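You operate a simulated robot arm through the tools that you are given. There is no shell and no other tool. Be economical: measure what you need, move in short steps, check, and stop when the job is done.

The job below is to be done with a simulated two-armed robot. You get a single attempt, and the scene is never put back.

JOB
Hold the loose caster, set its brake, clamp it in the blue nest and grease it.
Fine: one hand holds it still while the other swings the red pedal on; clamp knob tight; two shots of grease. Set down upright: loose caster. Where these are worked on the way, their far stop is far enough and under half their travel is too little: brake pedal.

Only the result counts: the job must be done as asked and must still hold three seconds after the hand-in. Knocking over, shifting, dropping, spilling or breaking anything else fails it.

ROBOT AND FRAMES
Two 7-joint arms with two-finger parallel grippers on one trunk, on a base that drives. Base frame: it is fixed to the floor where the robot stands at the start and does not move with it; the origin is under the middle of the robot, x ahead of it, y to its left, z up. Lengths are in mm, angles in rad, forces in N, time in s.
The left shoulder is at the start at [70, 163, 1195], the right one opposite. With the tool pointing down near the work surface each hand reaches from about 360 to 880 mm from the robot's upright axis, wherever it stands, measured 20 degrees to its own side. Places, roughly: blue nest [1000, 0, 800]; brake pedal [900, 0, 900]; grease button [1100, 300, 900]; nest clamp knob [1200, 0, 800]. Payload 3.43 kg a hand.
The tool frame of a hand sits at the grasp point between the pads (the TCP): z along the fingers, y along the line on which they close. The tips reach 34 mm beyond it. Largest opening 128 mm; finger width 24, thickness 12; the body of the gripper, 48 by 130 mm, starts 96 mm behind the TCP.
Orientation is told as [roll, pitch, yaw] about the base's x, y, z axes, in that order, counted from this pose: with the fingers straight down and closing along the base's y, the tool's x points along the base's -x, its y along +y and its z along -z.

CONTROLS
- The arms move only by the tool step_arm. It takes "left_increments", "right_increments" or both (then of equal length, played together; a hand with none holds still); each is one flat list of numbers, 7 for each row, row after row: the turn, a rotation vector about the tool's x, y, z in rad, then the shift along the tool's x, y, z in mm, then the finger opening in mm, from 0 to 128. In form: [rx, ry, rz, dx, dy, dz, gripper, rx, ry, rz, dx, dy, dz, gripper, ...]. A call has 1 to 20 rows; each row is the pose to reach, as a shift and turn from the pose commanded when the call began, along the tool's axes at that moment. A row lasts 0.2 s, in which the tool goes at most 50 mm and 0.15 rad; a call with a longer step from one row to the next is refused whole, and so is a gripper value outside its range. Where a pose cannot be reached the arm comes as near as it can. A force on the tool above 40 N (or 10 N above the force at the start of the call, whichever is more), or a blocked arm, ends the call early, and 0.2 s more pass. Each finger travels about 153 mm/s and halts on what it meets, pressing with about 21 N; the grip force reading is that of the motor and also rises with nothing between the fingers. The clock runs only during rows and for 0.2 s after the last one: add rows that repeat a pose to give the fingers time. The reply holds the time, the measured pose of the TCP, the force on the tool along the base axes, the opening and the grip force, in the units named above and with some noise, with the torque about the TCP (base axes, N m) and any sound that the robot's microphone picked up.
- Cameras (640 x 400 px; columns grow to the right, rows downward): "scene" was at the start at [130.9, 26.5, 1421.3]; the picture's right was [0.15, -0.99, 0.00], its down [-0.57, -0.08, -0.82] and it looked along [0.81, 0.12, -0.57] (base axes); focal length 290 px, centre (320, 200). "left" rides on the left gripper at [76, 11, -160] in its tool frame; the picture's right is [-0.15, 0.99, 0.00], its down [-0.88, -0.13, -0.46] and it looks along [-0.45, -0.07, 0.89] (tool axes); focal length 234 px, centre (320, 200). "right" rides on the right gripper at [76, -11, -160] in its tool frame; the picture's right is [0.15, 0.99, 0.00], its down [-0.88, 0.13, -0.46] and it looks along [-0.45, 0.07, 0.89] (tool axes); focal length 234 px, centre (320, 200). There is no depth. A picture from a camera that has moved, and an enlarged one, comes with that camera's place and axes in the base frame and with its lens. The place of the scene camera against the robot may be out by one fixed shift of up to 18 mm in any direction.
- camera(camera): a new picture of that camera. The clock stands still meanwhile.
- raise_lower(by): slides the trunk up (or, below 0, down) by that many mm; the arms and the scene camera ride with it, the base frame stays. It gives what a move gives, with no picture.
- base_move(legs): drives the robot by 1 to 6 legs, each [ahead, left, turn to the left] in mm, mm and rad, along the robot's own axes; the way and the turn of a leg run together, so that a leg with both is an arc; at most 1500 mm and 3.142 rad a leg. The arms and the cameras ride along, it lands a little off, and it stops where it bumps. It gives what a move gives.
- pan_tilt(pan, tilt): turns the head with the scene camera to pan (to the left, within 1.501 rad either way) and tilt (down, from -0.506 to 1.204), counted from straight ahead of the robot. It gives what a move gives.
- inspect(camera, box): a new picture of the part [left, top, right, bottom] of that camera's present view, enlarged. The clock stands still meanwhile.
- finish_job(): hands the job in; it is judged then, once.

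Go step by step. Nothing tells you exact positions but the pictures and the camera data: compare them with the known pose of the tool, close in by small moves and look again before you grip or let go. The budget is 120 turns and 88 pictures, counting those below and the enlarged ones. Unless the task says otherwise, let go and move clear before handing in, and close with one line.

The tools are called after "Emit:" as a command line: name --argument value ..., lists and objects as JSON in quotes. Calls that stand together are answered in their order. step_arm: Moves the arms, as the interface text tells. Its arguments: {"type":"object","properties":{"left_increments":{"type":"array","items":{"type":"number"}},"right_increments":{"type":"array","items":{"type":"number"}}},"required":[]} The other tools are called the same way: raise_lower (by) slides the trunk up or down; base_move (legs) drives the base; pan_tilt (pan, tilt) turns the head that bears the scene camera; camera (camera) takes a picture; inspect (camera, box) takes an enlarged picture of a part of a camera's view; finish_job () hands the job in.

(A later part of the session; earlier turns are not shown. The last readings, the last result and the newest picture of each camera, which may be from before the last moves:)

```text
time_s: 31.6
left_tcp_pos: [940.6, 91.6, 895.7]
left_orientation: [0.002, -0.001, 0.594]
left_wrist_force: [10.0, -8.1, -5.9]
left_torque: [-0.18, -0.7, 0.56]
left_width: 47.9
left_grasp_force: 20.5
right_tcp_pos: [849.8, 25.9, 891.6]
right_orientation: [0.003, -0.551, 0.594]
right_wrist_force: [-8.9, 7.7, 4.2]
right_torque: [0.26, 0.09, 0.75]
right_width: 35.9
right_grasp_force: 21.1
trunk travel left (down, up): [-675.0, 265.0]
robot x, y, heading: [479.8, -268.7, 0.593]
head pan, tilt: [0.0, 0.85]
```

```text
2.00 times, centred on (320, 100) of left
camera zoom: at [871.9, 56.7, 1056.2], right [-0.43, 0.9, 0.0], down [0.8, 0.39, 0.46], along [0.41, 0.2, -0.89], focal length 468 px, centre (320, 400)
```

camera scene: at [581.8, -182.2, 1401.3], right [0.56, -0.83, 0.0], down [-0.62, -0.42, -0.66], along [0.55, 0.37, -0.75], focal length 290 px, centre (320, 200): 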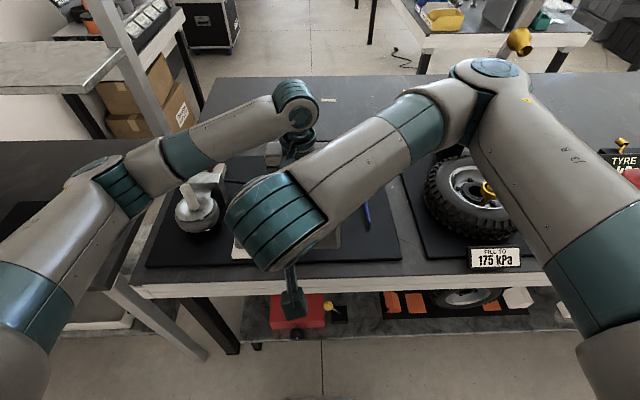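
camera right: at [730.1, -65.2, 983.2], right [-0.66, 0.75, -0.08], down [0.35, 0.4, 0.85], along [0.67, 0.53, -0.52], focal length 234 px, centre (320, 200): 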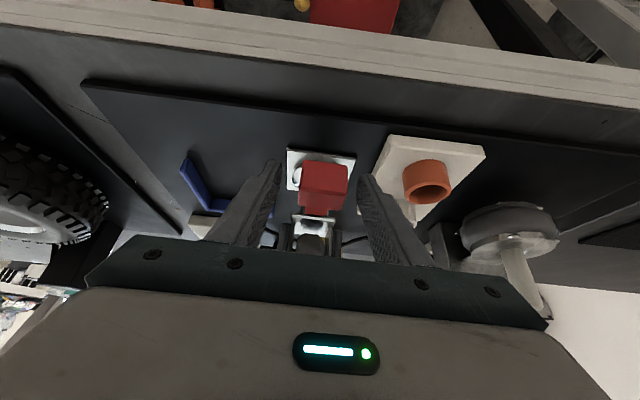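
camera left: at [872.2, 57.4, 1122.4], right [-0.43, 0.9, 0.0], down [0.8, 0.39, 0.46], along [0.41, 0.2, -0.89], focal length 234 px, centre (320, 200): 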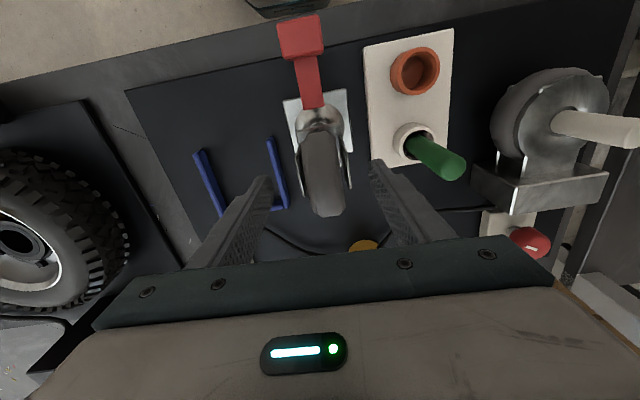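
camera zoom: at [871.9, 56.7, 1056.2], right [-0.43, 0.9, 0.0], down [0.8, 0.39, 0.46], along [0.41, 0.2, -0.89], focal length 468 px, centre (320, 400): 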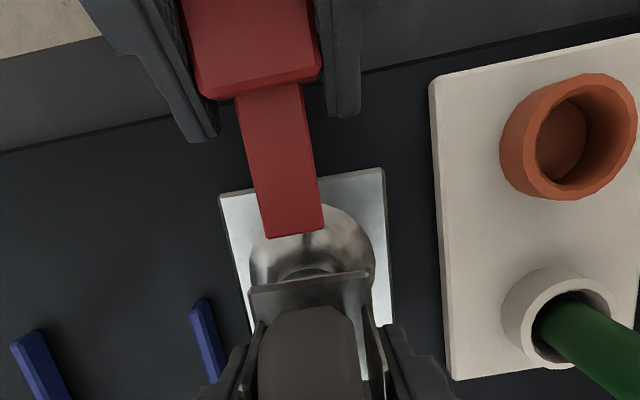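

No sideways swing either. I'll recentre, release the pad, close the right fingers and press down on the pad's top firmly from above.

Emit:
step_arm --right_increments '[0, 0, 0, 0, 4.5, 0, 18, 0, 0, 0, 0, 4.5, 0, 50, 0, 0, 0, 0, 4.5, 0, 70, 0, 0, 0, 0, 4.5, -35, 70, 0, 0, 0, 0, 4.5, -78, 60, 0, 0, 0, 0, 4.5, -78, 20, 0, 0, 0, 0, 4.5, -78, 0, 0, 0, 0, 0, 4.5, -78, 0, 0, 0, 0, 0, 4.5, -78, 0]'

Emit:
inspect --camera "right" --box '[240, 100, 400, 240]'

Emit:
inspect --camera "left" --box '[200, 0, 440, 200]'

```text
time_s: 33.6
left_tcp_pos: [939.1, 92.3, 895.1]
left_orientation: [0.005, 0.0, 0.596]
left_wrist_force: [0.0, -0.3, -3.7]
left_torque: [0.01, -0.05, -0.02]
left_width: 48.0
left_grasp_force: 20.8
right_tcp_pos: [813.0, 6.9, 956.0]
right_orientation: [0.001, -0.549, 0.597]
right_wrist_force: [-0.3, -0.2, 0.2]
right_torque: [0.01, -0.04, 0.04]
right_width: 0.1
right_grasp_force: 21.4
trunk travel left (down, up): [-675.0, 265.0]
robot x, y, heading: [484.0, -269.6, 0.597]
head pan, tilt: [0.0, 0.85]
```

```text
2.86 times, centred on (320, 170) of right
camera zoom: at [696.1, -86.3, 1053.8], right [-0.66, 0.75, -0.08], down [0.35, 0.4, 0.85], along [0.67, 0.53, -0.52], focal length 669 px, centre (320, 286)
```

zoom: 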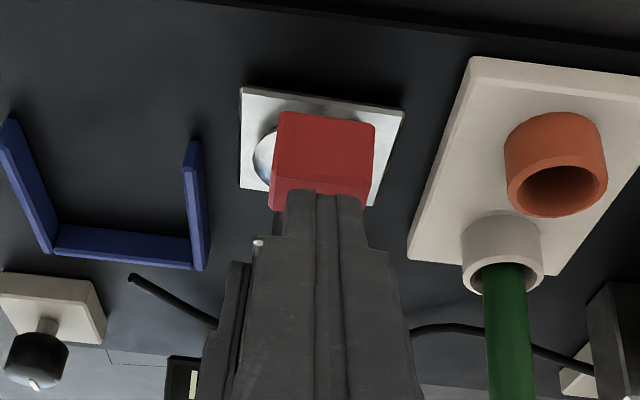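

```text
2.00 times, centred on (320, 100) of left
camera zoom: at [871.7, 57.5, 1056.5], right [-0.43, 0.9, 0.0], down [0.8, 0.39, 0.45], along [0.41, 0.2, -0.89], focal length 468 px, centre (320, 400)
```

zoom: 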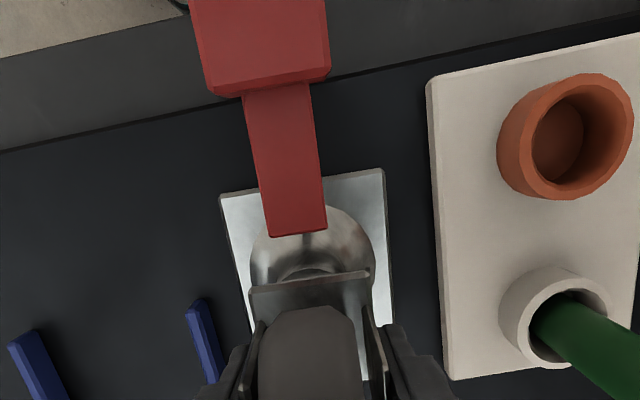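

The right view suggests the pedal itself has already hinged up a little. To judge it properly I'll take the right hand round to the caster's right for a side view.

Emit:
step_arm --right_increments '[0, 0.14, 0, -14, -20, -25, 0, 0, 0.28, 0, -28, -50, -45, 0, 0, 0.42, 0, -42, -80, -60, 0, 0, 0.55, 0, -55, -110, -65, 0]'

Emit:
step_arm --right_increments '[-0.14, 0, 0, -1, -10, 10, 0, -0.28, 0, 0, -2, -20, 21, 0, -0.42, 0, 0, -4, -30, 32, 0, -0.57, 0, 0, -5, -40, 43, 0, -0.71, 0, 0, -6, -50, 54, 0, -0.85, 0, 0, -8, -60, 65, 0, -0.99, 0, 0, -9, -70, 75, 0]'

Emit:
camera --camera "right"

```text
time_s: 34.6
left_tcp_pos: [940.6, 92.0, 895.6]
left_orientation: [0.004, -0.001, 0.594]
left_wrist_force: [0.5, -0.3, -4.7]
left_torque: [0.04, -0.03, -0.01]
left_width: 47.8
left_grasp_force: 20.6
right_tcp_pos: [888.5, -81.4, 1042.4]
right_orientation: [0.0, 0.002, 0.599]
right_wrist_force: [0.2, -0.4, -0.3]
right_torque: [0.01, 0.02, 0.0]
right_width: 0.0
right_grasp_force: 20.9
trunk travel left (down, up): [-675.0, 265.0]
robot x, y, heading: [485.7, -271.1, 0.595]
head pan, tilt: [0.0, 0.85]
```

```text
time_s: 36.2
left_tcp_pos: [940.8, 91.5, 897.3]
left_orientation: [0.007, 0.002, 0.595]
left_wrist_force: [0.7, 1.0, -4.5]
left_torque: [0.02, 0.0, 0.02]
left_width: 48.0
left_grasp_force: 21.1
right_tcp_pos: [934.3, -131.4, 966.0]
right_orientation: [0.993, -0.001, 0.596]
right_wrist_force: [-0.1, 0.1, -0.2]
right_torque: [0.01, 0.0, 0.02]
right_width: 0.0
right_grasp_force: 20.9
trunk travel left (down, up): [-675.0, 265.0]
robot x, y, heading: [480.5, -267.4, 0.598]
head pan, tilt: [0.0, 0.85]
```

```text
49 pictures are left
camera right: at [948.0, -290.4, 1044.3], right [-0.42, 0.36, 0.83], down [0.9, 0.24, 0.36], along [-0.06, 0.9, -0.43], focal length 234 px, centre (320, 200)
```

right: 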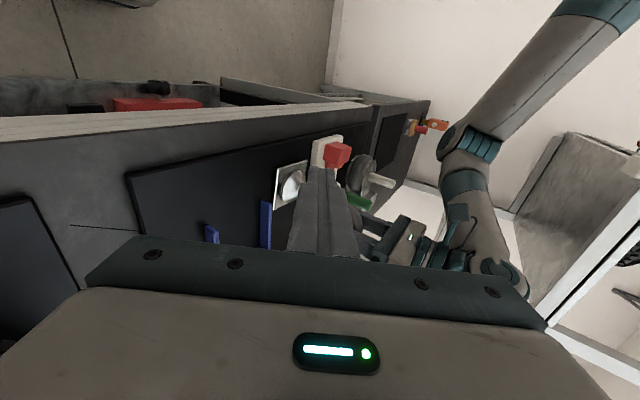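

The closed fingers block the view, so I'll open them and zoom.

Emit:
step_arm --right_increments '[0, 0, 0, 0, -20, 0, 60, 0, 0, 0, 0, -20, 0, 128, 0, 0, 0, 0, -20, 0, 128]'

Emit:
inspect --camera "right" --box '[250, 120, 400, 250]'

```text
time_s: 37.0
left_tcp_pos: [941.8, 91.2, 895.5]
left_orientation: [0.004, -0.001, 0.595]
left_wrist_force: [0.1, 0.2, -3.2]
left_torque: [0.0, -0.03, 0.0]
left_width: 47.7
left_grasp_force: 20.8
right_tcp_pos: [939.9, -139.1, 947.8]
right_orientation: [0.989, 0.0, 0.593]
right_wrist_force: [-0.1, 0.3, 0.3]
right_torque: [0.03, 0.0, 0.02]
right_width: 127.9
right_grasp_force: 0.0
trunk travel left (down, up): [-675.0, 265.0]
robot x, y, heading: [479.3, -267.9, 0.592]
head pan, tilt: [0.0, 0.85]
```

```text
3.08 times, centred on (325, 185) of right
camera zoom: at [953.8, -298.0, 1027.7], right [-0.43, 0.37, 0.83], down [0.9, 0.24, 0.36], along [-0.06, 0.9, -0.43], focal length 720 px, centre (305, 246)
```

zoom: 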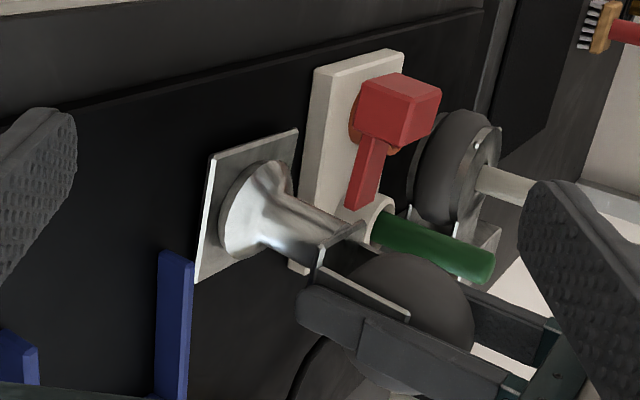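

The side view shows the pedal is unchanged: the arm runs about 10° upward from a hinge at roughly z=870. Pressing down is the direction the mat supports best, so I'll bring the closed fingers back above the pad.

Emit:
step_arm --right_increments '[0.14, 0, 0, 1, 17, 3, 100, 0.28, 0, 0, 3, 35, 5, 60, 0.42, 0, 0, 4, 52, 8, 30, 0.57, 0, 0, 6, 70, 11, 0, 0.71, 0, 0, 7, 87, 14, 0, 0.85, 0, 0, 9, 105, 16, 0, 0.99, 0, 0, 10, 122, 19, 0]'

Emit:
step_arm --right_increments '[0, -0.14, 0, 4, 27, 20, 0, 0, -0.28, 0, 7, 54, 40, 0, 0, -0.42, 0, 11, 81, 60, 0, 0, -0.55, 0, 14, 108, 80, 0, 0, -0.55, 0, -6, 108, 96, 0, 0, -0.55, 0, -13, 108, 101, 0]'

Emit:
inspect --camera "right" --box '[240, 100, 400, 240]'

```text
time_s: 38.6
left_tcp_pos: [938.8, 93.9, 896.0]
left_orientation: [0.002, 0.001, 0.595]
left_wrist_force: [-0.1, 0.6, -4.4]
left_torque: [0.01, -0.07, 0.02]
left_width: 47.9
left_grasp_force: 21.3
right_tcp_pos: [882.8, -73.0, 1042.0]
right_orientation: [-0.005, 0.0, 0.594]
right_wrist_force: [0.8, 0.0, 0.1]
right_torque: [-0.04, -0.02, 0.01]
right_width: 0.1
right_grasp_force: 20.9
trunk travel left (down, up): [-675.0, 265.0]
robot x, y, heading: [482.4, -268.7, 0.594]
head pan, tilt: [0.0, 0.85]
```

```text
time_s: 40.0
left_tcp_pos: [939.7, 92.0, 896.1]
left_orientation: [0.004, 0.0, 0.596]
left_wrist_force: [-0.6, 0.4, -4.9]
left_torque: [0.03, -0.05, 0.01]
left_width: 47.6
left_grasp_force: 20.9
right_tcp_pos: [833.9, 21.2, 940.3]
right_orientation: [0.0, -0.551, 0.595]
right_wrist_force: [-0.3, 0.8, -0.6]
right_torque: [-0.01, 0.01, 0.03]
right_width: 0.1
right_grasp_force: 21.1
trunk travel left (down, up): [-675.0, 265.0]
robot x, y, heading: [481.0, -268.2, 0.594]
head pan, tilt: [0.0, 0.85]
```

```text
2.86 times, centred on (320, 170) of right
camera zoom: at [716.5, -71.7, 1037.8], right [-0.66, 0.75, -0.08], down [0.35, 0.4, 0.85], along [0.67, 0.53, -0.52], focal length 669 px, centre (320, 286)
```

zoom: 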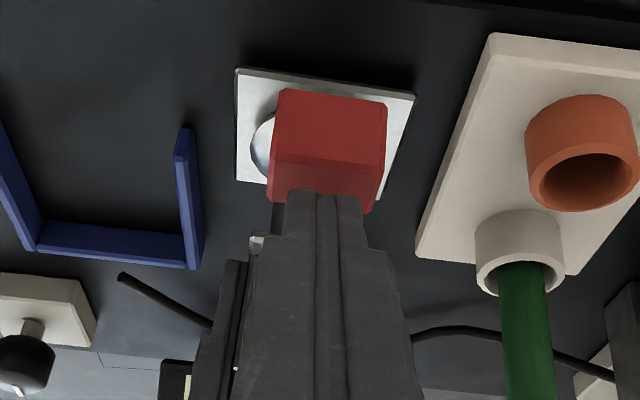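

Fingertips are just above the pad. I'll press straight down in 2 mm steps.

Emit:
step_arm --right_increments '[0, 0, 0, 2.1, 0, 3.4, 0, 0, 0, 0, 4.2, 0, 6.8, 0, 0, 0, 0, 5.2, 0, 8.5, 0, 0, 0, 0, 6.3, 0, 10.2, 0, 0, 0, 0, 7.3, 0, 11.9, 0, 0, 0, 0, 8.4, 0, 13.6, 0, 0, 0, 0, 9.4, 0, 15.4, 0, 0, 0, 0, 10.5, 0, 17.1, 0, 0, 0, 0, 11.5, 0, 18.8, 0, 0, 0, 0, 12.6, 0, 20.5, 0]'

Emit:
inspect --camera "left" --box '[200, 0, 440, 200]'

```text
time_s: 42.2
left_tcp_pos: [937.9, 90.1, 899.3]
left_orientation: [0.002, -0.003, 0.594]
left_wrist_force: [-5.2, -1.0, 7.5]
left_torque: [-0.84, -0.13, -0.62]
left_width: 48.3
left_grasp_force: 20.1
right_tcp_pos: [831.9, 20.2, 922.5]
right_orientation: [0.007, -0.561, 0.594]
right_wrist_force: [-5.5, -5.5, 23.3]
right_torque: [-0.08, 0.03, 0.03]
right_width: 0.1
right_grasp_force: 21.2
trunk travel left (down, up): [-675.0, 265.0]
robot x, y, heading: [481.2, -268.6, 0.592]
head pan, tilt: [0.0, 0.85]
stopped in row 10 (right hand): the force on the tool passed its limit at 42 N (the readings are from after the stop); the commanded pose is now the measured one
```

```text
2.00 times, centred on (320, 100) of left
camera zoom: at [868.9, 55.9, 1059.2], right [-0.43, 0.9, 0.0], down [0.8, 0.38, 0.46], along [0.41, 0.2, -0.89], focal length 468 px, centre (320, 400)
```

zoom: 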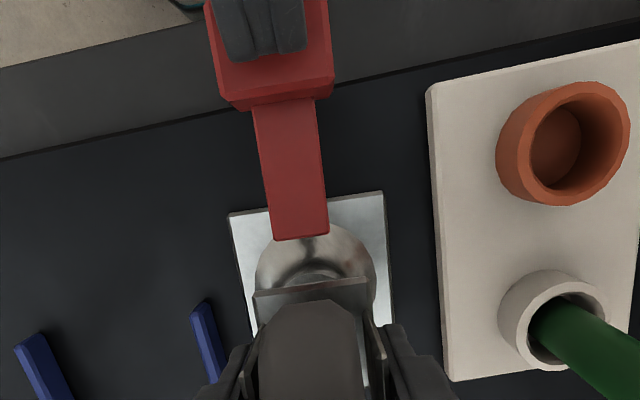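

Pressing down at 42 N only tips the caster, so down is a hard stop. Rechecking the earlier pictures, the sideways move to the right did yaw the pedal relative to the plate. I'll re-pinch the pad, level the caster and test that swing further.

Emit:
step_arm --right_increments '[0, 0, 0, 0, 0, -40, 0, 0, 0, 0, 0, 0, -40, 40, 0, 0, 0, 0, 0, -40, 70, 0, 0, 0, 8, -1, -5, 70, 0, 0, 0, 8, -1, 25, 70, 0, 0, 0, 8, -1, 46, 70, 0, 0, 0, 8, -1, 46, 45, 0, 0, 0, 8, -1, 46, 20, 0, 0, 0, 8, -1, 46, 18, 0, 0, 0, 8, -1, 46, 18, 0, 0, 0, 5, -1, 41, 18, 0, 0, 0, 2, -1, 36, 18, 0, 0, 0, 2, -1, 36, 18]'

Emit:
inspect --camera "left" --box '[200, 0, 440, 200]'

```text
time_s: 45.0
left_tcp_pos: [939.6, 93.0, 897.5]
left_orientation: [0.002, 0.002, 0.594]
left_wrist_force: [5.9, -2.2, 5.9]
left_torque: [-0.47, 0.6, 0.19]
left_width: 47.8
left_grasp_force: 20.9
right_tcp_pos: [847.6, 28.1, 887.7]
right_orientation: [0.003, -0.551, 0.598]
right_wrist_force: [-5.5, 1.8, -10.4]
right_torque: [-0.23, 0.31, 0.38]
right_width: 35.9
right_grasp_force: 21.4
trunk travel left (down, up): [-675.0, 265.0]
robot x, y, heading: [480.9, -272.2, 0.6]
head pan, tilt: [0.0, 0.85]
```

```text
2.00 times, centred on (320, 100) of left
camera zoom: at [871.9, 57.5, 1057.0], right [-0.43, 0.9, 0.0], down [0.8, 0.39, 0.46], along [0.41, 0.2, -0.89], focal length 468 px, centre (320, 400)
```

zoom: 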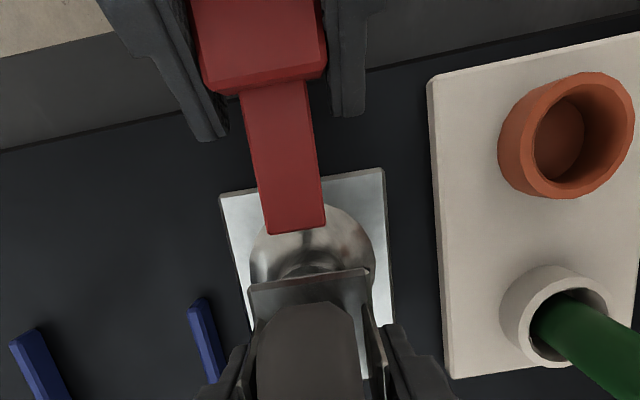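

The caster is level again. Now I'll swing the pad to the right about a vertical hinge at the arm's end, yawing the hand with it, for 0.3 rad.

Emit:
step_arm --right_increments '[-0.026, 0, -0.043, 0, -3.1, 0, 18, -0.052, 0, -0.085, -0.3, -6.3, 0.2, 18, -0.078, 0, -0.128, -0.6, -9.4, 0.4, 18, -0.105, 0, -0.171, -1.1, -12.5, 0.7, 18, -0.131, 0, -0.213, -1.7, -15.6, 1, 18, -0.157, 0, -0.256, -2.4, -18.6, 1.5, 18, -0.157, 0, -0.256, -2.4, -18.6, 1.5, 18]'

Emit:
inspect --camera "left" --box '[200, 0, 440, 200]'

```text
time_s: 46.6
left_tcp_pos: [939.6, 93.5, 897.7]
left_orientation: [0.003, 0.002, 0.595]
left_wrist_force: [3.1, 12.0, -4.2]
left_torque: [0.02, -0.02, -0.2]
left_width: 47.9
left_grasp_force: 21.3
right_tcp_pos: [861.6, 15.7, 885.5]
right_orientation: [0.002, -0.554, 0.896]
right_wrist_force: [-1.7, -13.0, -0.7]
right_torque: [0.12, 0.05, -0.6]
right_width: 37.2
right_grasp_force: 21.4
trunk travel left (down, up): [-675.0, 265.0]
robot x, y, heading: [482.9, -270.2, 0.593]
head pan, tilt: [0.0, 0.85]
```

```text
2.00 times, centred on (320, 100) of left
camera zoom: at [871.4, 57.8, 1056.5], right [-0.43, 0.9, 0.0], down [0.8, 0.38, 0.45], along [0.41, 0.2, -0.89], focal length 468 px, centre (320, 400)
```

zoom: 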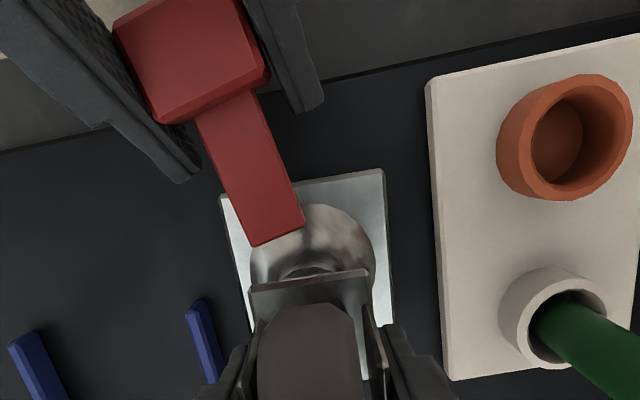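

The pedal swings about a vertical axis near the swivel centre, which is the right motion. I'll continue the arc toward its far stop.

Emit:
step_arm --right_increments '[-0.026, 0, -0.043, 0, -4.5, 0, 18, -0.052, 0, -0.085, 0.2, -9, -0.1, 18, -0.078, 0, -0.128, -0.1, -13.5, 0, 18, -0.105, 0, -0.171, -0.3, -18, 0.2, 18, -0.131, 0, -0.213, -0.9, -22.5, 0.6, 18, -0.157, 0, -0.256, -1.7, -26.9, 1, 18, -0.183, 0, -0.299, -2.7, -31.3, 1.6, 18, -0.209, 0, -0.341, -3.8, -35.6, 2.3, 18, -0.209, 0, -0.341, -3.8, -35.6, 2.3, 18]'

Emit:
inspect --camera "left" --box '[160, 0, 440, 200]'

```text
time_s: 48.6
left_tcp_pos: [940.1, 91.9, 896.8]
left_orientation: [0.002, 0.001, 0.596]
left_wrist_force: [-7.0, 3.4, 5.5]
left_torque: [-0.8, 0.08, -0.31]
left_width: 47.8
left_grasp_force: 20.5
right_tcp_pos: [891.5, -2.5, 887.4]
right_orientation: [0.001, -0.552, 1.295]
right_wrist_force: [6.9, -2.8, -10.7]
right_torque: [-0.24, 0.46, -0.48]
right_width: 37.0
right_grasp_force: 21.0
trunk travel left (down, up): [-675.0, 265.0]
robot x, y, heading: [481.4, -270.2, 0.591]
head pan, tilt: [0.0, 0.85]
```

```text
2.00 times, centred on (300, 100) of left
camera zoom: at [871.5, 57.5, 1056.9], right [-0.43, 0.9, 0.0], down [0.8, 0.38, 0.45], along [0.41, 0.2, -0.89], focal length 468 px, centre (360, 400)
```

zoom: 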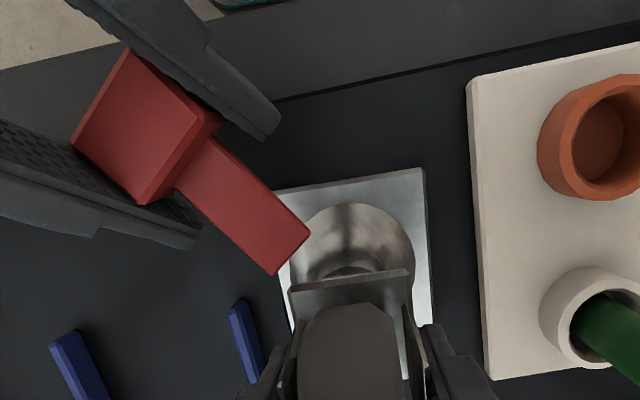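

The pedal has followed to about 0.7 rad with the caster still. I'll continue the same arc, expecting the stop.

Emit:
step_arm --right_increments '[-0.026, 0, -0.043, 0, -4.5, 0, 18, -0.052, 0, -0.085, 0.2, -9, -0.1, 18, -0.078, 0, -0.128, -0.1, -13.5, 0, 18, -0.105, 0, -0.171, -0.3, -18, 0.2, 18, -0.131, 0, -0.213, -0.9, -22.5, 0.6, 18, -0.157, 0, -0.256, -1.7, -26.9, 1, 18, -0.157, 0, -0.256, -1.7, -26.9, 1, 18]'

Emit:
inspect --camera "left" --box '[120, 0, 440, 200]'

```text
time_s: 50.2
left_tcp_pos: [940.5, 92.2, 897.2]
left_orientation: [0.002, 0.0, 0.596]
left_wrist_force: [4.4, -1.3, -4.1]
left_torque: [-0.06, -0.2, 1.05]
left_width: 52.7
left_grasp_force: 21.0
right_tcp_pos: [918.0, -8.2, 887.0]
right_orientation: [-0.001, -0.554, 1.599]
right_wrist_force: [-4.3, 2.9, -0.7]
right_torque: [0.01, 0.16, -0.59]
right_width: 38.2
right_grasp_force: 20.8
trunk travel left (down, up): [-675.0, 265.0]
robot x, y, heading: [486.8, -271.4, 0.592]
head pan, tilt: [0.0, 0.85]
```

```text
2.00 times, centred on (280, 100) of left
camera zoom: at [871.6, 57.4, 1056.7], right [-0.43, 0.9, 0.0], down [0.8, 0.39, 0.45], along [0.41, 0.2, -0.89], focal length 468 px, centre (400, 400)
```

zoom: 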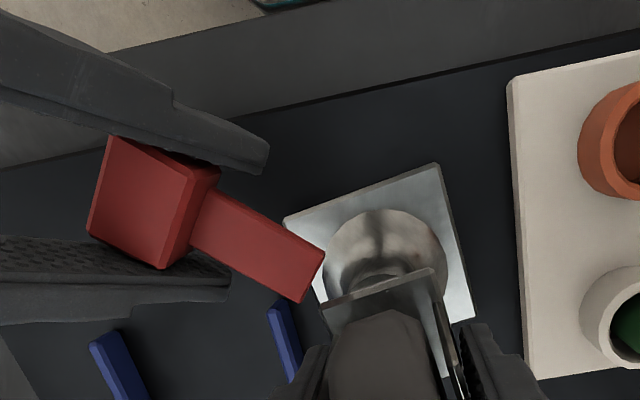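

The pedal reached its stop: the caster began to yaw and the left fingers were spread to 52.7 mm. I'll open the right hand so the left grip squares the caster, then retreat.

Emit:
step_arm --right_increments '[0.026, 0, 0.043, 0, 4, 0, 30, 0.026, 0, 0.043, 0, 4, 0, 50, 0.026, 0, 0.043, 0, 4, 0, 65, 0.026, 0, 0.043, 0, 4, 0, 70, 0.026, 0, 0.043, 0, 4, -40, 70, 0.026, 0, 0.043, 0, 4, -80, 70, 0.026, 0, 0.043, 0, 4, -120, 70]'

Emit:
inspect --camera "left" --box '[120, 0, 440, 200]'

```text
time_s: 51.8
left_tcp_pos: [938.7, 90.2, 896.9]
left_orientation: [0.005, 0.001, 0.596]
left_wrist_force: [-0.5, -0.1, -1.2]
left_torque: [-0.05, -0.03, 0.0]
left_width: 47.9
left_grasp_force: 21.6
right_tcp_pos: [916.9, -73.8, 988.4]
right_orientation: [-0.001, -0.554, 1.545]
right_wrist_force: [0.4, 0.4, 0.5]
right_torque: [-0.01, 0.0, -0.02]
right_width: 70.1
right_grasp_force: 0.1
trunk travel left (down, up): [-675.0, 265.0]
robot x, y, heading: [481.8, -269.4, 0.6]
head pan, tilt: [0.0, 0.85]
```

```text
2.00 times, centred on (280, 100) of left
camera zoom: at [871.3, 56.2, 1056.9], right [-0.43, 0.9, 0.0], down [0.8, 0.38, 0.45], along [0.41, 0.2, -0.89], focal length 468 px, centre (400, 400)
```

zoom: 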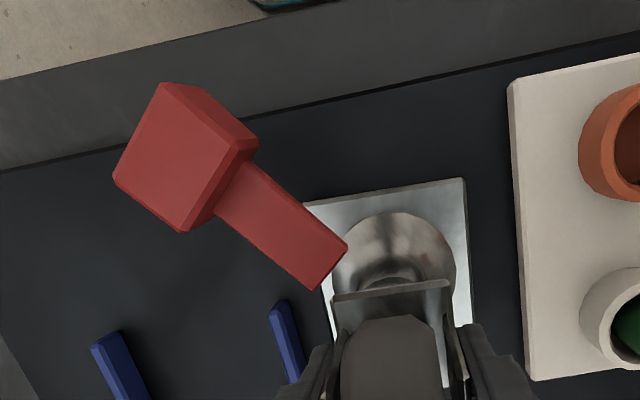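

The caster is square in the left grip again and the pedal stays swung about 45° or more. I'll retract the right hand up and to the side, then look at the nest.

Emit:
step_arm --right_increments '[0, 0.14, 0, 0, -14, -38, 70, 0, 0.28, 0, 0, -29, -76, 70, 0, 0.42, 0, 0, -43, -115, 70, 0, 0.55, 0, 1, -58, -153, 70]'

Emit:
step_arm --right_increments '[0, 0, 0.14, 0, 0, 0, 70, 0, 0, 0.28, 0, 0, 0, 70, 0, 0, 0.42, 0, 0, 0, 70, 0, 0, 0.56, 0, 0, 0, 70, 0, 0, 0.7, 0, 0, 0, 70, 0, 0, 0.83, 0, 0, 0, 70, 0, 0, 0.95, 0, 0, 0, 70]'

Emit:
inspect --camera "scene" --box '[260, 120, 420, 240]'

Emit:
camera --camera "right"

```text
time_s: 52.8
left_tcp_pos: [939.6, 91.9, 896.9]
left_orientation: [0.002, 0.001, 0.594]
left_wrist_force: [0.4, 0.1, -2.7]
left_torque: [0.05, -0.06, -0.01]
left_width: 47.8
left_grasp_force: 21.0
right_tcp_pos: [971.7, -153.7, 1122.1]
right_orientation: [0.0, -0.001, 1.549]
right_wrist_force: [-0.6, 0.5, -0.8]
right_torque: [0.03, -0.01, -0.02]
right_width: 69.9
right_grasp_force: 0.1
trunk travel left (down, up): [-675.0, 265.0]
robot x, y, heading: [484.1, -267.0, 0.594]
head pan, tilt: [0.0, 0.85]
```

```text
time_s: 54.4
left_tcp_pos: [941.3, 91.0, 896.7]
left_orientation: [0.004, 0.0, 0.596]
left_wrist_force: [-0.7, 0.4, -2.7]
left_torque: [-0.08, -0.05, 0.01]
left_width: 47.8
left_grasp_force: 21.0
right_tcp_pos: [971.4, -153.3, 1118.2]
right_orientation: [0.002, -0.003, 0.594]
right_wrist_force: [0.8, -0.4, -0.9]
right_torque: [0.01, -0.02, 0.02]
right_width: 69.9
right_grasp_force: 0.0
trunk travel left (down, up): [-675.0, 265.0]
robot x, y, heading: [482.7, -271.6, 0.593]
head pan, tilt: [0.0, 0.85]
```

```text
3.33 times, centred on (340, 180) of scene
camera zoom: at [583.2, -184.1, 1401.3], right [0.56, -0.83, 0.0], down [-0.62, -0.42, -0.66], along [0.55, 0.37, -0.75], focal length 968 px, centre (253, 267)
```

zoom: 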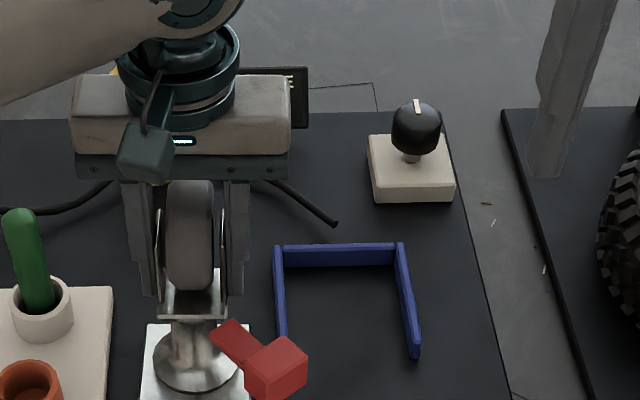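

```text
39 pictures are left
camera right: at [915.2, -206.6, 1278.3], right [-0.68, 0.74, 0.0], down [0.66, 0.6, 0.46], along [0.34, 0.31, -0.89], focal length 234 px, centre (320, 200)
```

right: 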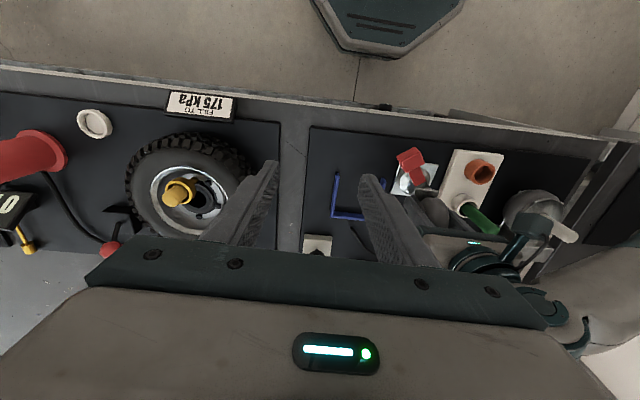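

I'll zoom the right wrist camera on the nest for an independent position fix.

Emit:
inspect --camera "right" --box '[300, 130, 460, 250]'

```text
3.33 times, centred on (380, 190) of right
camera zoom: at [915.2, -206.6, 1278.3], right [-0.68, 0.74, 0.0], down [0.66, 0.6, 0.46], along [0.34, 0.31, -0.89], focal length 781 px, centre (120, 233)
```

zoom: 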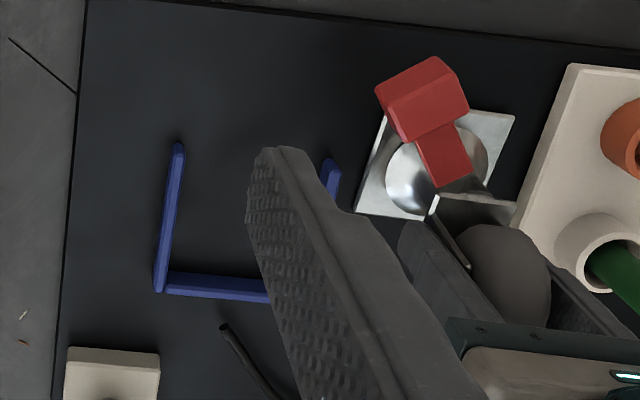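

Both cameras put the nest centre about 120 mm right and 60 mm forward of the plate. I'll lift the caster 45 mm first and check that it hangs level.

Emit:
step_arm --left_increments '[0, 0, 0, 0, 0, -8, 20, 0, 0, 0, 0, 0, -20, 20, 0, 0, 0, 0, 0, -34, 20, 0, 0, 0, 0, 0, -45, 20, 0, 0, 0, 0, 0, -45, 20]'

Emit:
inspect --camera "scene" --box '[260, 120, 420, 240]'

Emit:
inspect --camera "left" --box '[120, 0, 440, 200]'

```text
time_s: 55.6
left_tcp_pos: [939.8, 92.0, 941.7]
left_orientation: [0.002, 0.002, 0.595]
left_wrist_force: [-0.4, -0.7, -4.8]
left_torque: [0.0, 0.01, 0.03]
left_width: 47.9
left_grasp_force: 20.9
right_tcp_pos: [972.6, -153.5, 1118.1]
right_orientation: [0.003, -0.003, 0.597]
right_wrist_force: [0.0, 0.4, -0.5]
right_torque: [0.01, 0.0, -0.02]
right_width: 70.1
right_grasp_force: 0.0
trunk travel left (down, up): [-675.0, 265.0]
robot x, y, heading: [483.6, -271.1, 0.595]
head pan, tilt: [0.0, 0.85]
```

```text
3.33 times, centred on (340, 180) of scene
camera zoom: at [583.5, -183.8, 1401.2], right [0.56, -0.83, 0.0], down [-0.62, -0.42, -0.66], along [0.55, 0.37, -0.75], focal length 968 px, centre (253, 267)
```

zoom: 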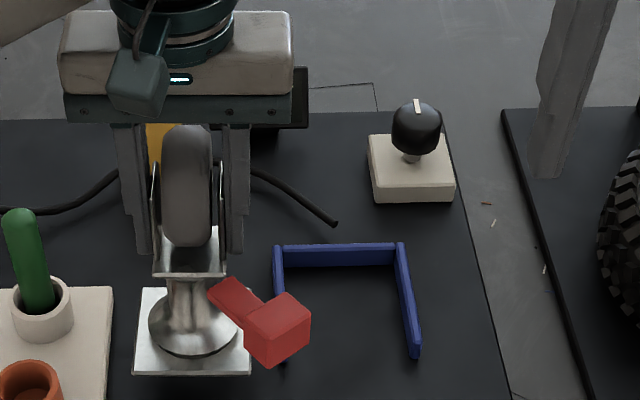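

```text
2.00 times, centred on (280, 100) of left
camera zoom: at [872.1, 57.5, 1101.3], right [-0.43, 0.9, 0.0], down [0.8, 0.39, 0.45], along [0.41, 0.2, -0.89], focal length 468 px, centre (400, 400)
```

zoom: 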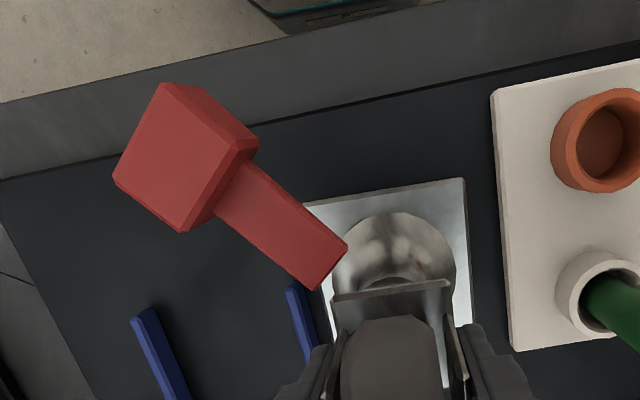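

The caster lifted cleanly and hangs level. I'll carry it over the nest.

Emit:
step_arm --left_increments '[0, 0, 0, -14, -30, 0, 20, 0, 0, 0, -28, -60, 0, 20, 0, 0, 0, -42, -90, 0, 20, 0, 0, 0, -56, -120, 0, 20, 0, 0, 0, -56, -120, 0, 20]'

Emit:
inspect --camera "scene" --box '[280, 120, 420, 240]'

Emit:
camera --camera "left"

```text
time_s: 56.8
left_tcp_pos: [1051.1, 24.7, 939.9]
left_orientation: [0.001, -0.001, 0.595]
left_wrist_force: [0.6, -0.3, -5.9]
left_torque: [-0.05, -0.04, 0.01]
left_width: 47.8
left_grasp_force: 20.6
right_tcp_pos: [971.7, -154.3, 1118.3]
right_orientation: [0.002, -0.002, 0.596]
right_wrist_force: [0.1, 1.1, 0.7]
right_torque: [-0.05, -0.01, 0.01]
right_width: 70.1
right_grasp_force: 0.3
trunk travel left (down, up): [-675.0, 265.0]
robot x, y, heading: [480.0, -268.3, 0.593]
head pan, tilt: [0.0, 0.85]
```

```text
3.33 times, centred on (350, 180) of scene
camera zoom: at [582.6, -183.0, 1401.3], right [0.56, -0.83, 0.0], down [-0.62, -0.42, -0.66], along [0.55, 0.37, -0.75], focal length 968 px, centre (220, 267)
```

zoom: 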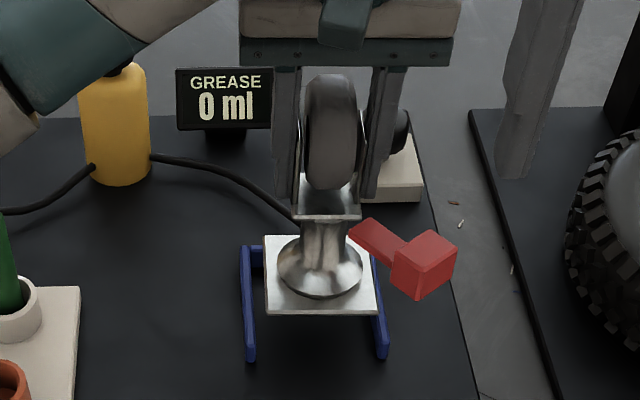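

```text
34 pictures are left
camera left: at [983.3, -9.9, 1100.8], right [-0.43, 0.9, 0.0], down [0.8, 0.39, 0.46], along [0.41, 0.2, -0.89], focal length 234 px, centre (320, 200)
```

left: 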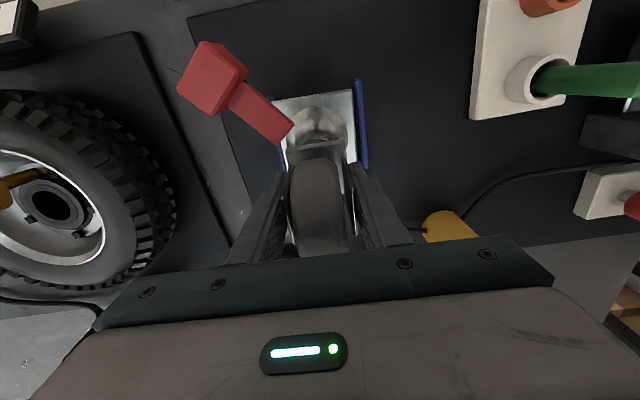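

The plate is centred on the nest sideways and slightly short of the back wall. I'll move 5 mm forward and lower it.

Emit:
step_arm --left_increments '[0, 0, 0, -5, 0, 8, 20, 0, 0, 0, -5, 0, 16, 20, 0, 0, 0, -5, 0, 24, 20, 0, 0, 0, -5, 0, 32, 20, 0, 0, 0, -5, 0, 38, 20, 0, 0, 0, -5, 0, 41, 20, 0, 0, 0, -5, 0, 43, 20, 0, 0, 0, -5, 0, 43, 20]'

Emit:
inspect --camera "scene" --box '[300, 140, 400, 230]'

Emit:
inspect --camera "left" --box '[160, 20, 440, 220]'

```text
time_s: 58.6
left_tcp_pos: [1056.5, 24.7, 899.9]
left_orientation: [0.0, -0.002, 0.593]
left_wrist_force: [0.5, -4.1, 13.0]
left_torque: [-0.68, -0.75, -0.17]
left_width: 48.1
left_grasp_force: 20.8
right_tcp_pos: [970.8, -155.9, 1119.6]
right_orientation: [0.003, -0.005, 0.595]
right_wrist_force: [-0.1, -0.1, 0.2]
right_torque: [0.0, -0.04, 0.0]
right_width: 70.0
right_grasp_force: 0.1
trunk travel left (down, up): [-675.0, 265.0]
robot x, y, heading: [486.1, -268.5, 0.593]
head pan, tilt: [0.0, 0.85]
```

```text
4.44 times, centred on (350, 185) of scene
camera zoom: at [581.6, -185.5, 1401.5], right [0.56, -0.83, 0.0], down [-0.62, -0.42, -0.66], along [0.55, 0.37, -0.75], focal length 1291 px, centre (187, 267)
```

zoom: 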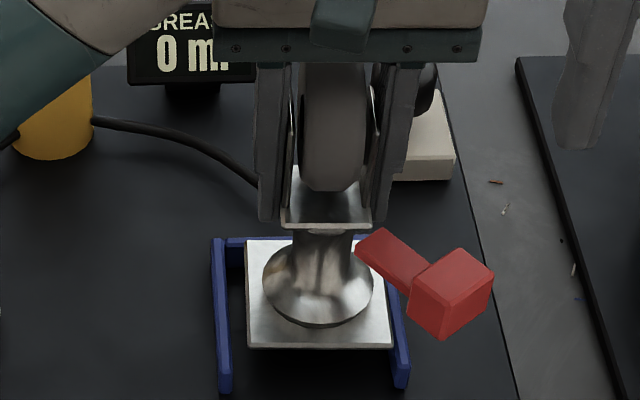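

```text
2.00 times, centred on (300, 120) of left
camera zoom: at [987.7, -9.4, 1059.9], right [-0.43, 0.9, 0.0], down [0.8, 0.38, 0.46], along [0.41, 0.2, -0.89], focal length 468 px, centre (360, 360)
```

zoom: 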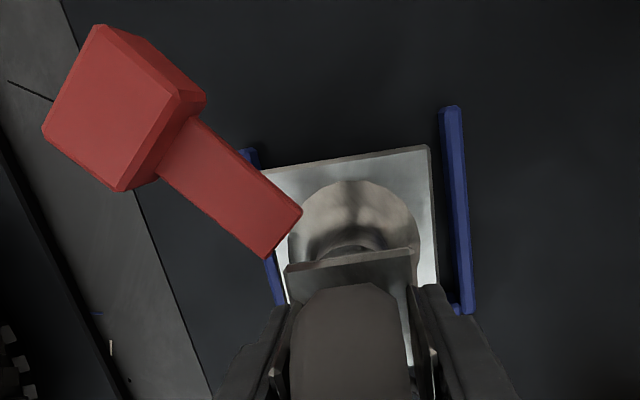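

The plate appears to have caught on the nest's back wall: it sits about 18 mm high and the fork slid up in the grip. I'll lift, come back 12 mm toward me and lower again.

Emit:
step_arm --left_increments '[0, 0, 0, 0, 0, -8, 20, 0, 0, 0, 0, 0, -16, 20, 0, 0, 0, 6, 1, -16, 20, 0, 0, 0, 12, 1, -16, 20, 0, 0, 0, 12, 1, -16, 20]'

Emit:
inspect --camera "scene" --box '[300, 140, 400, 230]'

```text
time_s: 59.8
left_tcp_pos: [1047.7, 20.5, 912.9]
left_orientation: [0.005, 0.001, 0.595]
left_wrist_force: [-0.6, -0.1, -4.8]
left_torque: [0.01, -0.01, -0.05]
left_width: 47.9
left_grasp_force: 21.0
right_tcp_pos: [972.3, -154.1, 1117.3]
right_orientation: [0.003, -0.004, 0.597]
right_wrist_force: [0.9, -0.2, 0.7]
right_torque: [0.03, 0.02, -0.02]
right_width: 69.9
right_grasp_force: 0.1
trunk travel left (down, up): [-675.0, 265.0]
robot x, y, heading: [483.1, -270.1, 0.598]
head pan, tilt: [0.0, 0.85]
```

```text
4.44 times, centred on (350, 185) of scene
camera zoom: at [583.6, -184.1, 1401.2], right [0.56, -0.83, 0.0], down [-0.62, -0.42, -0.66], along [0.55, 0.37, -0.75], focal length 1291 px, centre (187, 267)
```

zoom: 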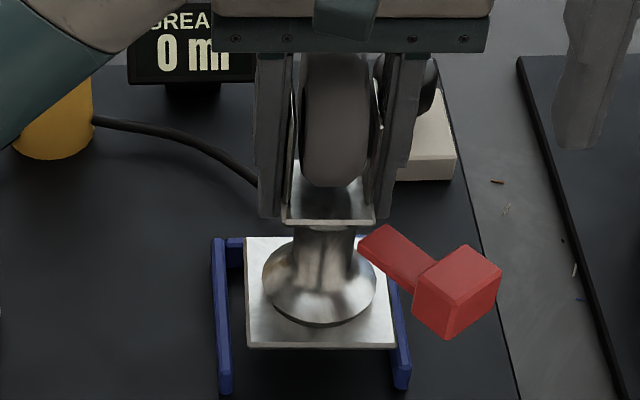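

The plate now sits about 10 mm clear of the back wall. Lowering.

Emit:
step_arm --left_increments '[0, 0, 0, 0, 0, 8, 20, 0, 0, 0, 0, 0, 15, 20, 0, 0, 0, 0, 0, 20, 20, 0, 0, 0, 0, 0, 25, 20, 0, 0, 0, 0, 0, 29, 20, 0, 0, 0, 0, 0, 32, 20, 0, 0, 0, 0, 0, 32, 20]'

Emit:
inspect --camera "scene" --box '[300, 140, 400, 230]'

Emit:
inspect --camera "left" --box '[160, 20, 440, 220]'

```text
time_s: 61.4
left_tcp_pos: [1049.1, 21.4, 883.4]
left_orientation: [0.003, 0.001, 0.595]
left_wrist_force: [0.3, -0.1, -3.5]
left_torque: [0.06, -0.02, -0.01]
left_width: 48.0
left_grasp_force: 20.7
right_tcp_pos: [973.0, -154.6, 1118.0]
right_orientation: [0.005, -0.002, 0.598]
right_wrist_force: [-0.4, 0.0, -0.4]
right_torque: [0.0, 0.0, 0.02]
right_width: 70.1
right_grasp_force: 0.1
trunk travel left (down, up): [-675.0, 265.0]
robot x, y, heading: [481.8, -267.3, 0.6]
head pan, tilt: [0.0, 0.85]
```

```text
4.44 times, centred on (350, 185) of scene
camera zoom: at [583.5, -184.0, 1401.2], right [0.56, -0.83, 0.0], down [-0.62, -0.42, -0.66], along [0.55, 0.37, -0.75], focal length 1291 px, centre (187, 267)
```

zoom: 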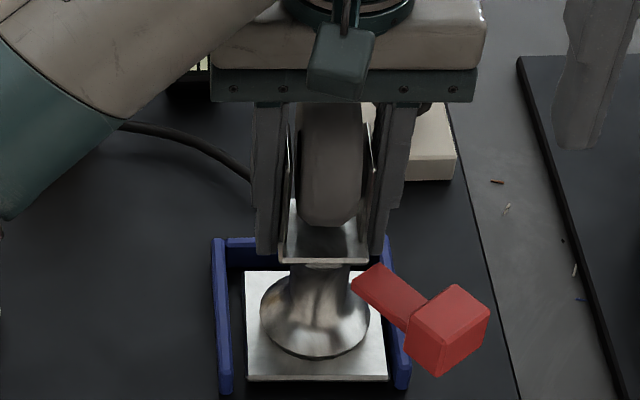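

```text
2.00 times, centred on (300, 120) of left
camera zoom: at [979.3, -13.7, 1042.9], right [-0.43, 0.9, 0.0], down [0.8, 0.38, 0.45], along [0.41, 0.2, -0.89], focal length 468 px, centre (360, 360)
```

zoom: 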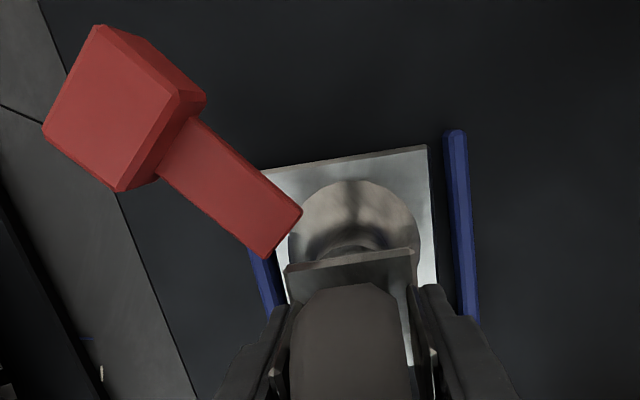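

The plate is now inside the walls just above the mat. I'll lower the last few millimetres, then nudge it forward gently toward the back wall.

Emit:
step_arm --left_increments '[0, 0, 0, 0, 0, 2, 20, 0, 0, 0, 0, 0, 4, 20, 0, 0, 0, 0, 0, 6, 20, 0, 0, 0, 0, 0, 6, 20]'

Emit:
step_arm --left_increments '[0, 0, 0, -1.5, 0, 0, 20, 0, 0, 0, -3, 0, 0, 20, 0, 0, 0, -4.5, 0, 0, 20, 0, 0, 0, -6, 0, 0, 20, 0, 0, 0, -6, 0, 0, 20]'

Emit:
inspect --camera "scene" --box '[300, 140, 400, 230]'

```text
time_s: 62.4
left_tcp_pos: [1047.5, 21.3, 877.2]
left_orientation: [0.003, 0.0, 0.594]
left_wrist_force: [-1.4, 0.4, -3.3]
left_torque: [0.03, -0.05, 0.03]
left_width: 47.7
left_grasp_force: 20.9
right_tcp_pos: [973.7, -155.2, 1119.2]
right_orientation: [0.003, -0.004, 0.597]
right_wrist_force: [0.5, 0.1, 0.2]
right_torque: [0.04, -0.01, 0.0]
right_width: 69.9
right_grasp_force: 0.1
trunk travel left (down, up): [-675.0, 265.0]
robot x, y, heading: [480.2, -266.1, 0.593]
head pan, tilt: [0.0, 0.85]
```

```text
time_s: 63.6
left_tcp_pos: [1052.3, 24.0, 876.5]
left_orientation: [0.002, 0.0, 0.594]
left_wrist_force: [-0.8, -0.2, 0.8]
left_torque: [-0.1, -0.14, -0.06]
left_width: 48.0
left_grasp_force: 20.9
right_tcp_pos: [971.8, -155.0, 1118.8]
right_orientation: [0.003, -0.004, 0.597]
right_wrist_force: [-0.5, 0.0, -1.0]
right_torque: [0.04, 0.01, 0.0]
right_width: 69.9
right_grasp_force: 0.1
trunk travel left (down, up): [-675.0, 265.0]
robot x, y, heading: [480.0, -269.2, 0.592]
head pan, tilt: [0.0, 0.85]
```

```text
4.44 times, centred on (350, 185) of scene
camera zoom: at [582.8, -184.3, 1401.3], right [0.56, -0.83, 0.0], down [-0.62, -0.42, -0.66], along [0.55, 0.37, -0.75], focal length 1291 px, centre (187, 267)
```

zoom: 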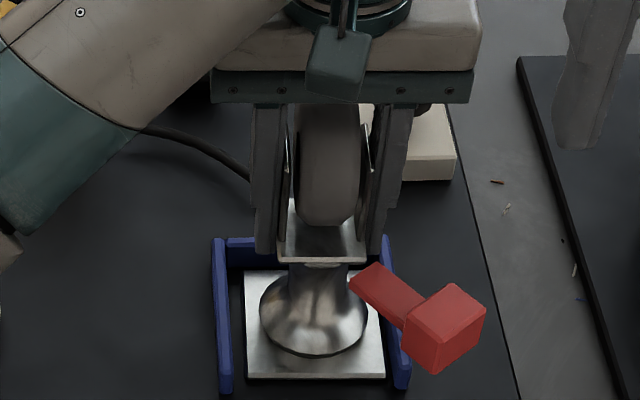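

The plate is down in the nest with clearance both sides. I'll seat it 2 mm more, release and raise the left hand away.

Emit:
step_arm --left_increments '[0, 0, 0, 0, 0, 1, 20, 0, 0, 0, 0, 0, 2, 20, 0, 0, 0, 0, 0, 2, 40, 0, 0, 0, 0, 0, 2, 60, 0, 0, 0, 0, 0, 2, 76, 0, 0, 0, 0, 0, -20, 76, 0, 0, 0, 0, 0, -60, 76, 0, 0, 0, 0, 0, -100, 76, 0, 0, 0, 0, 0, -145, 76, 0, 0, 0, 0, 35, -180, 76, 0, 0, 0, 0, 80, -190, 76, 0, 0, 0, 0, 125, -190, 76]'

Emit:
inspect --camera "scene" --box '[260, 100, 420, 230]'

Emit:
inspect --camera "right" --box '[240, 130, 460, 270]'

```text
time_s: 66.2
left_tcp_pos: [981.4, 129.0, 1065.3]
left_orientation: [0.002, -0.001, 0.596]
left_wrist_force: [-0.1, 0.4, 0.6]
left_torque: [-0.01, -0.01, 0.03]
left_width: 76.0
left_grasp_force: 0.0
right_tcp_pos: [971.5, -153.5, 1119.0]
right_orientation: [0.004, -0.003, 0.598]
right_wrist_force: [-0.6, -0.9, -0.2]
right_torque: [-0.03, -0.01, -0.01]
right_width: 70.1
right_grasp_force: 0.1
trunk travel left (down, up): [-675.0, 265.0]
robot x, y, heading: [483.5, -269.7, 0.598]
head pan, tilt: [0.0, 0.85]
```

```text
3.08 times, centred on (340, 165) of scene
camera zoom: at [581.6, -182.6, 1401.4], right [0.56, -0.83, 0.0], down [-0.62, -0.42, -0.66], along [0.55, 0.37, -0.75], focal length 894 px, centre (258, 308)
```

zoom: 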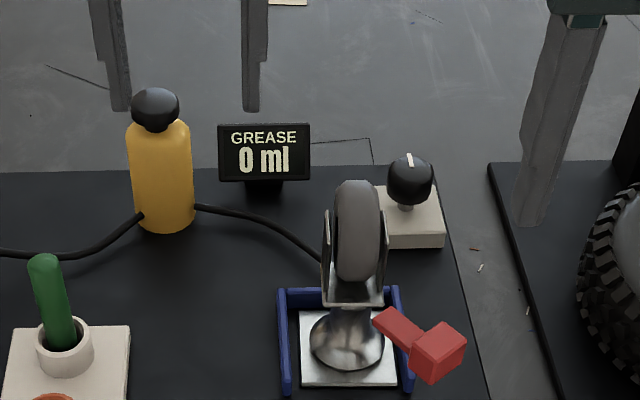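

```text
2.86 times, centred on (350, 200) of right
camera zoom: at [913.9, -205.6, 1278.8], right [-0.68, 0.74, 0.0], down [0.65, 0.6, 0.46], along [0.34, 0.31, -0.89], focal length 669 px, centre (234, 200)
```

zoom: 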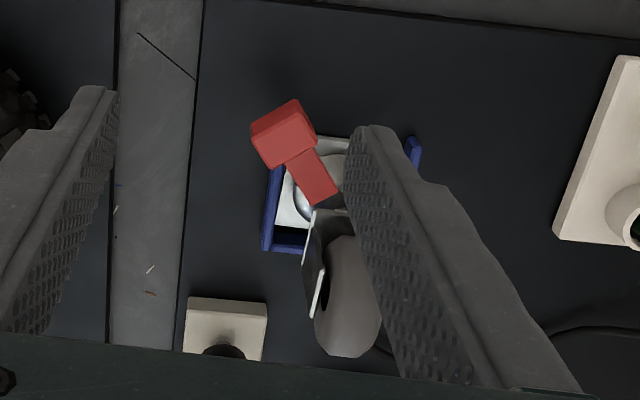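

The caster stands upright in the nest with the pedal swung over. Next I'll take the right hand above the clamp knob behind it.

Emit:
step_arm --right_increments '[0, 0, 0, -40, 4, 10, 80, 0, 0, 0, -85, 9, 22, 80, 0, 0, 0, -130, 13, 33, 80, 0, 0, 0, -175, 18, 45, 80, 0, 0, 0, -220, 22, 56, 80, 0, 0, 0, -265, 27, 68, 80, 0, 0, 0, -305, 31, 79, 80, 0, 0, 0, -305, 31, 79, 80]'

Emit:
camera --camera "right"

Emit:
inspect --camera "scene" --box '[320, 80, 440, 190]'

```text
time_s: 68.0
left_tcp_pos: [984.2, 128.0, 1066.5]
left_orientation: [0.004, 0.0, 0.595]
left_wrist_force: [0.4, -0.1, 0.8]
left_torque: [0.05, -0.01, -0.03]
left_width: 76.1
left_grasp_force: 0.0
right_tcp_pos: [1208.1, 41.0, 1042.6]
right_orientation: [0.003, -0.002, 0.596]
right_wrist_force: [0.1, 0.2, 0.2]
right_torque: [0.02, 0.03, 0.0]
right_width: 80.0
right_grasp_force: 0.1
trunk travel left (down, up): [-675.0, 265.0]
robot x, y, heading: [487.4, -269.8, 0.595]
head pan, tilt: [0.0, 0.85]
```

```text
25 pictures are left
camera right: at [1150.5, -12.2, 1202.4], right [-0.68, 0.74, 0.0], down [0.65, 0.6, 0.46], along [0.34, 0.31, -0.89], focal length 234 px, centre (320, 200)
```

right: 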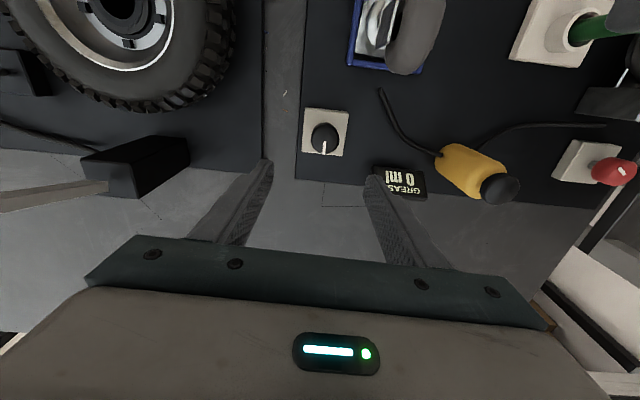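

```text
3.64 times, centred on (380, 135) of scene
camera zoom: at [583.0, -185.4, 1401.4], right [0.56, -0.83, 0.0], down [-0.62, -0.42, -0.66], along [0.55, 0.37, -0.75], focal length 1056 px, centre (102, 436)
```

zoom: 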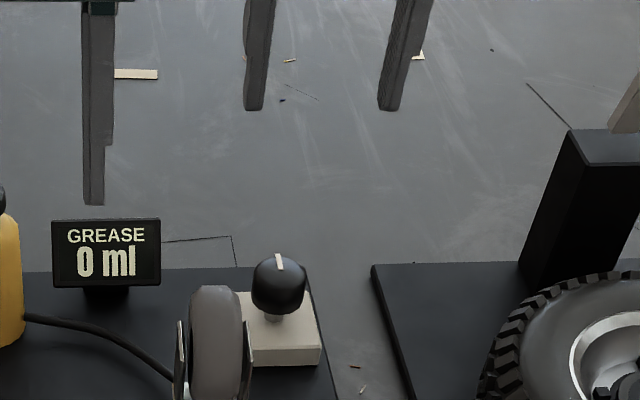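

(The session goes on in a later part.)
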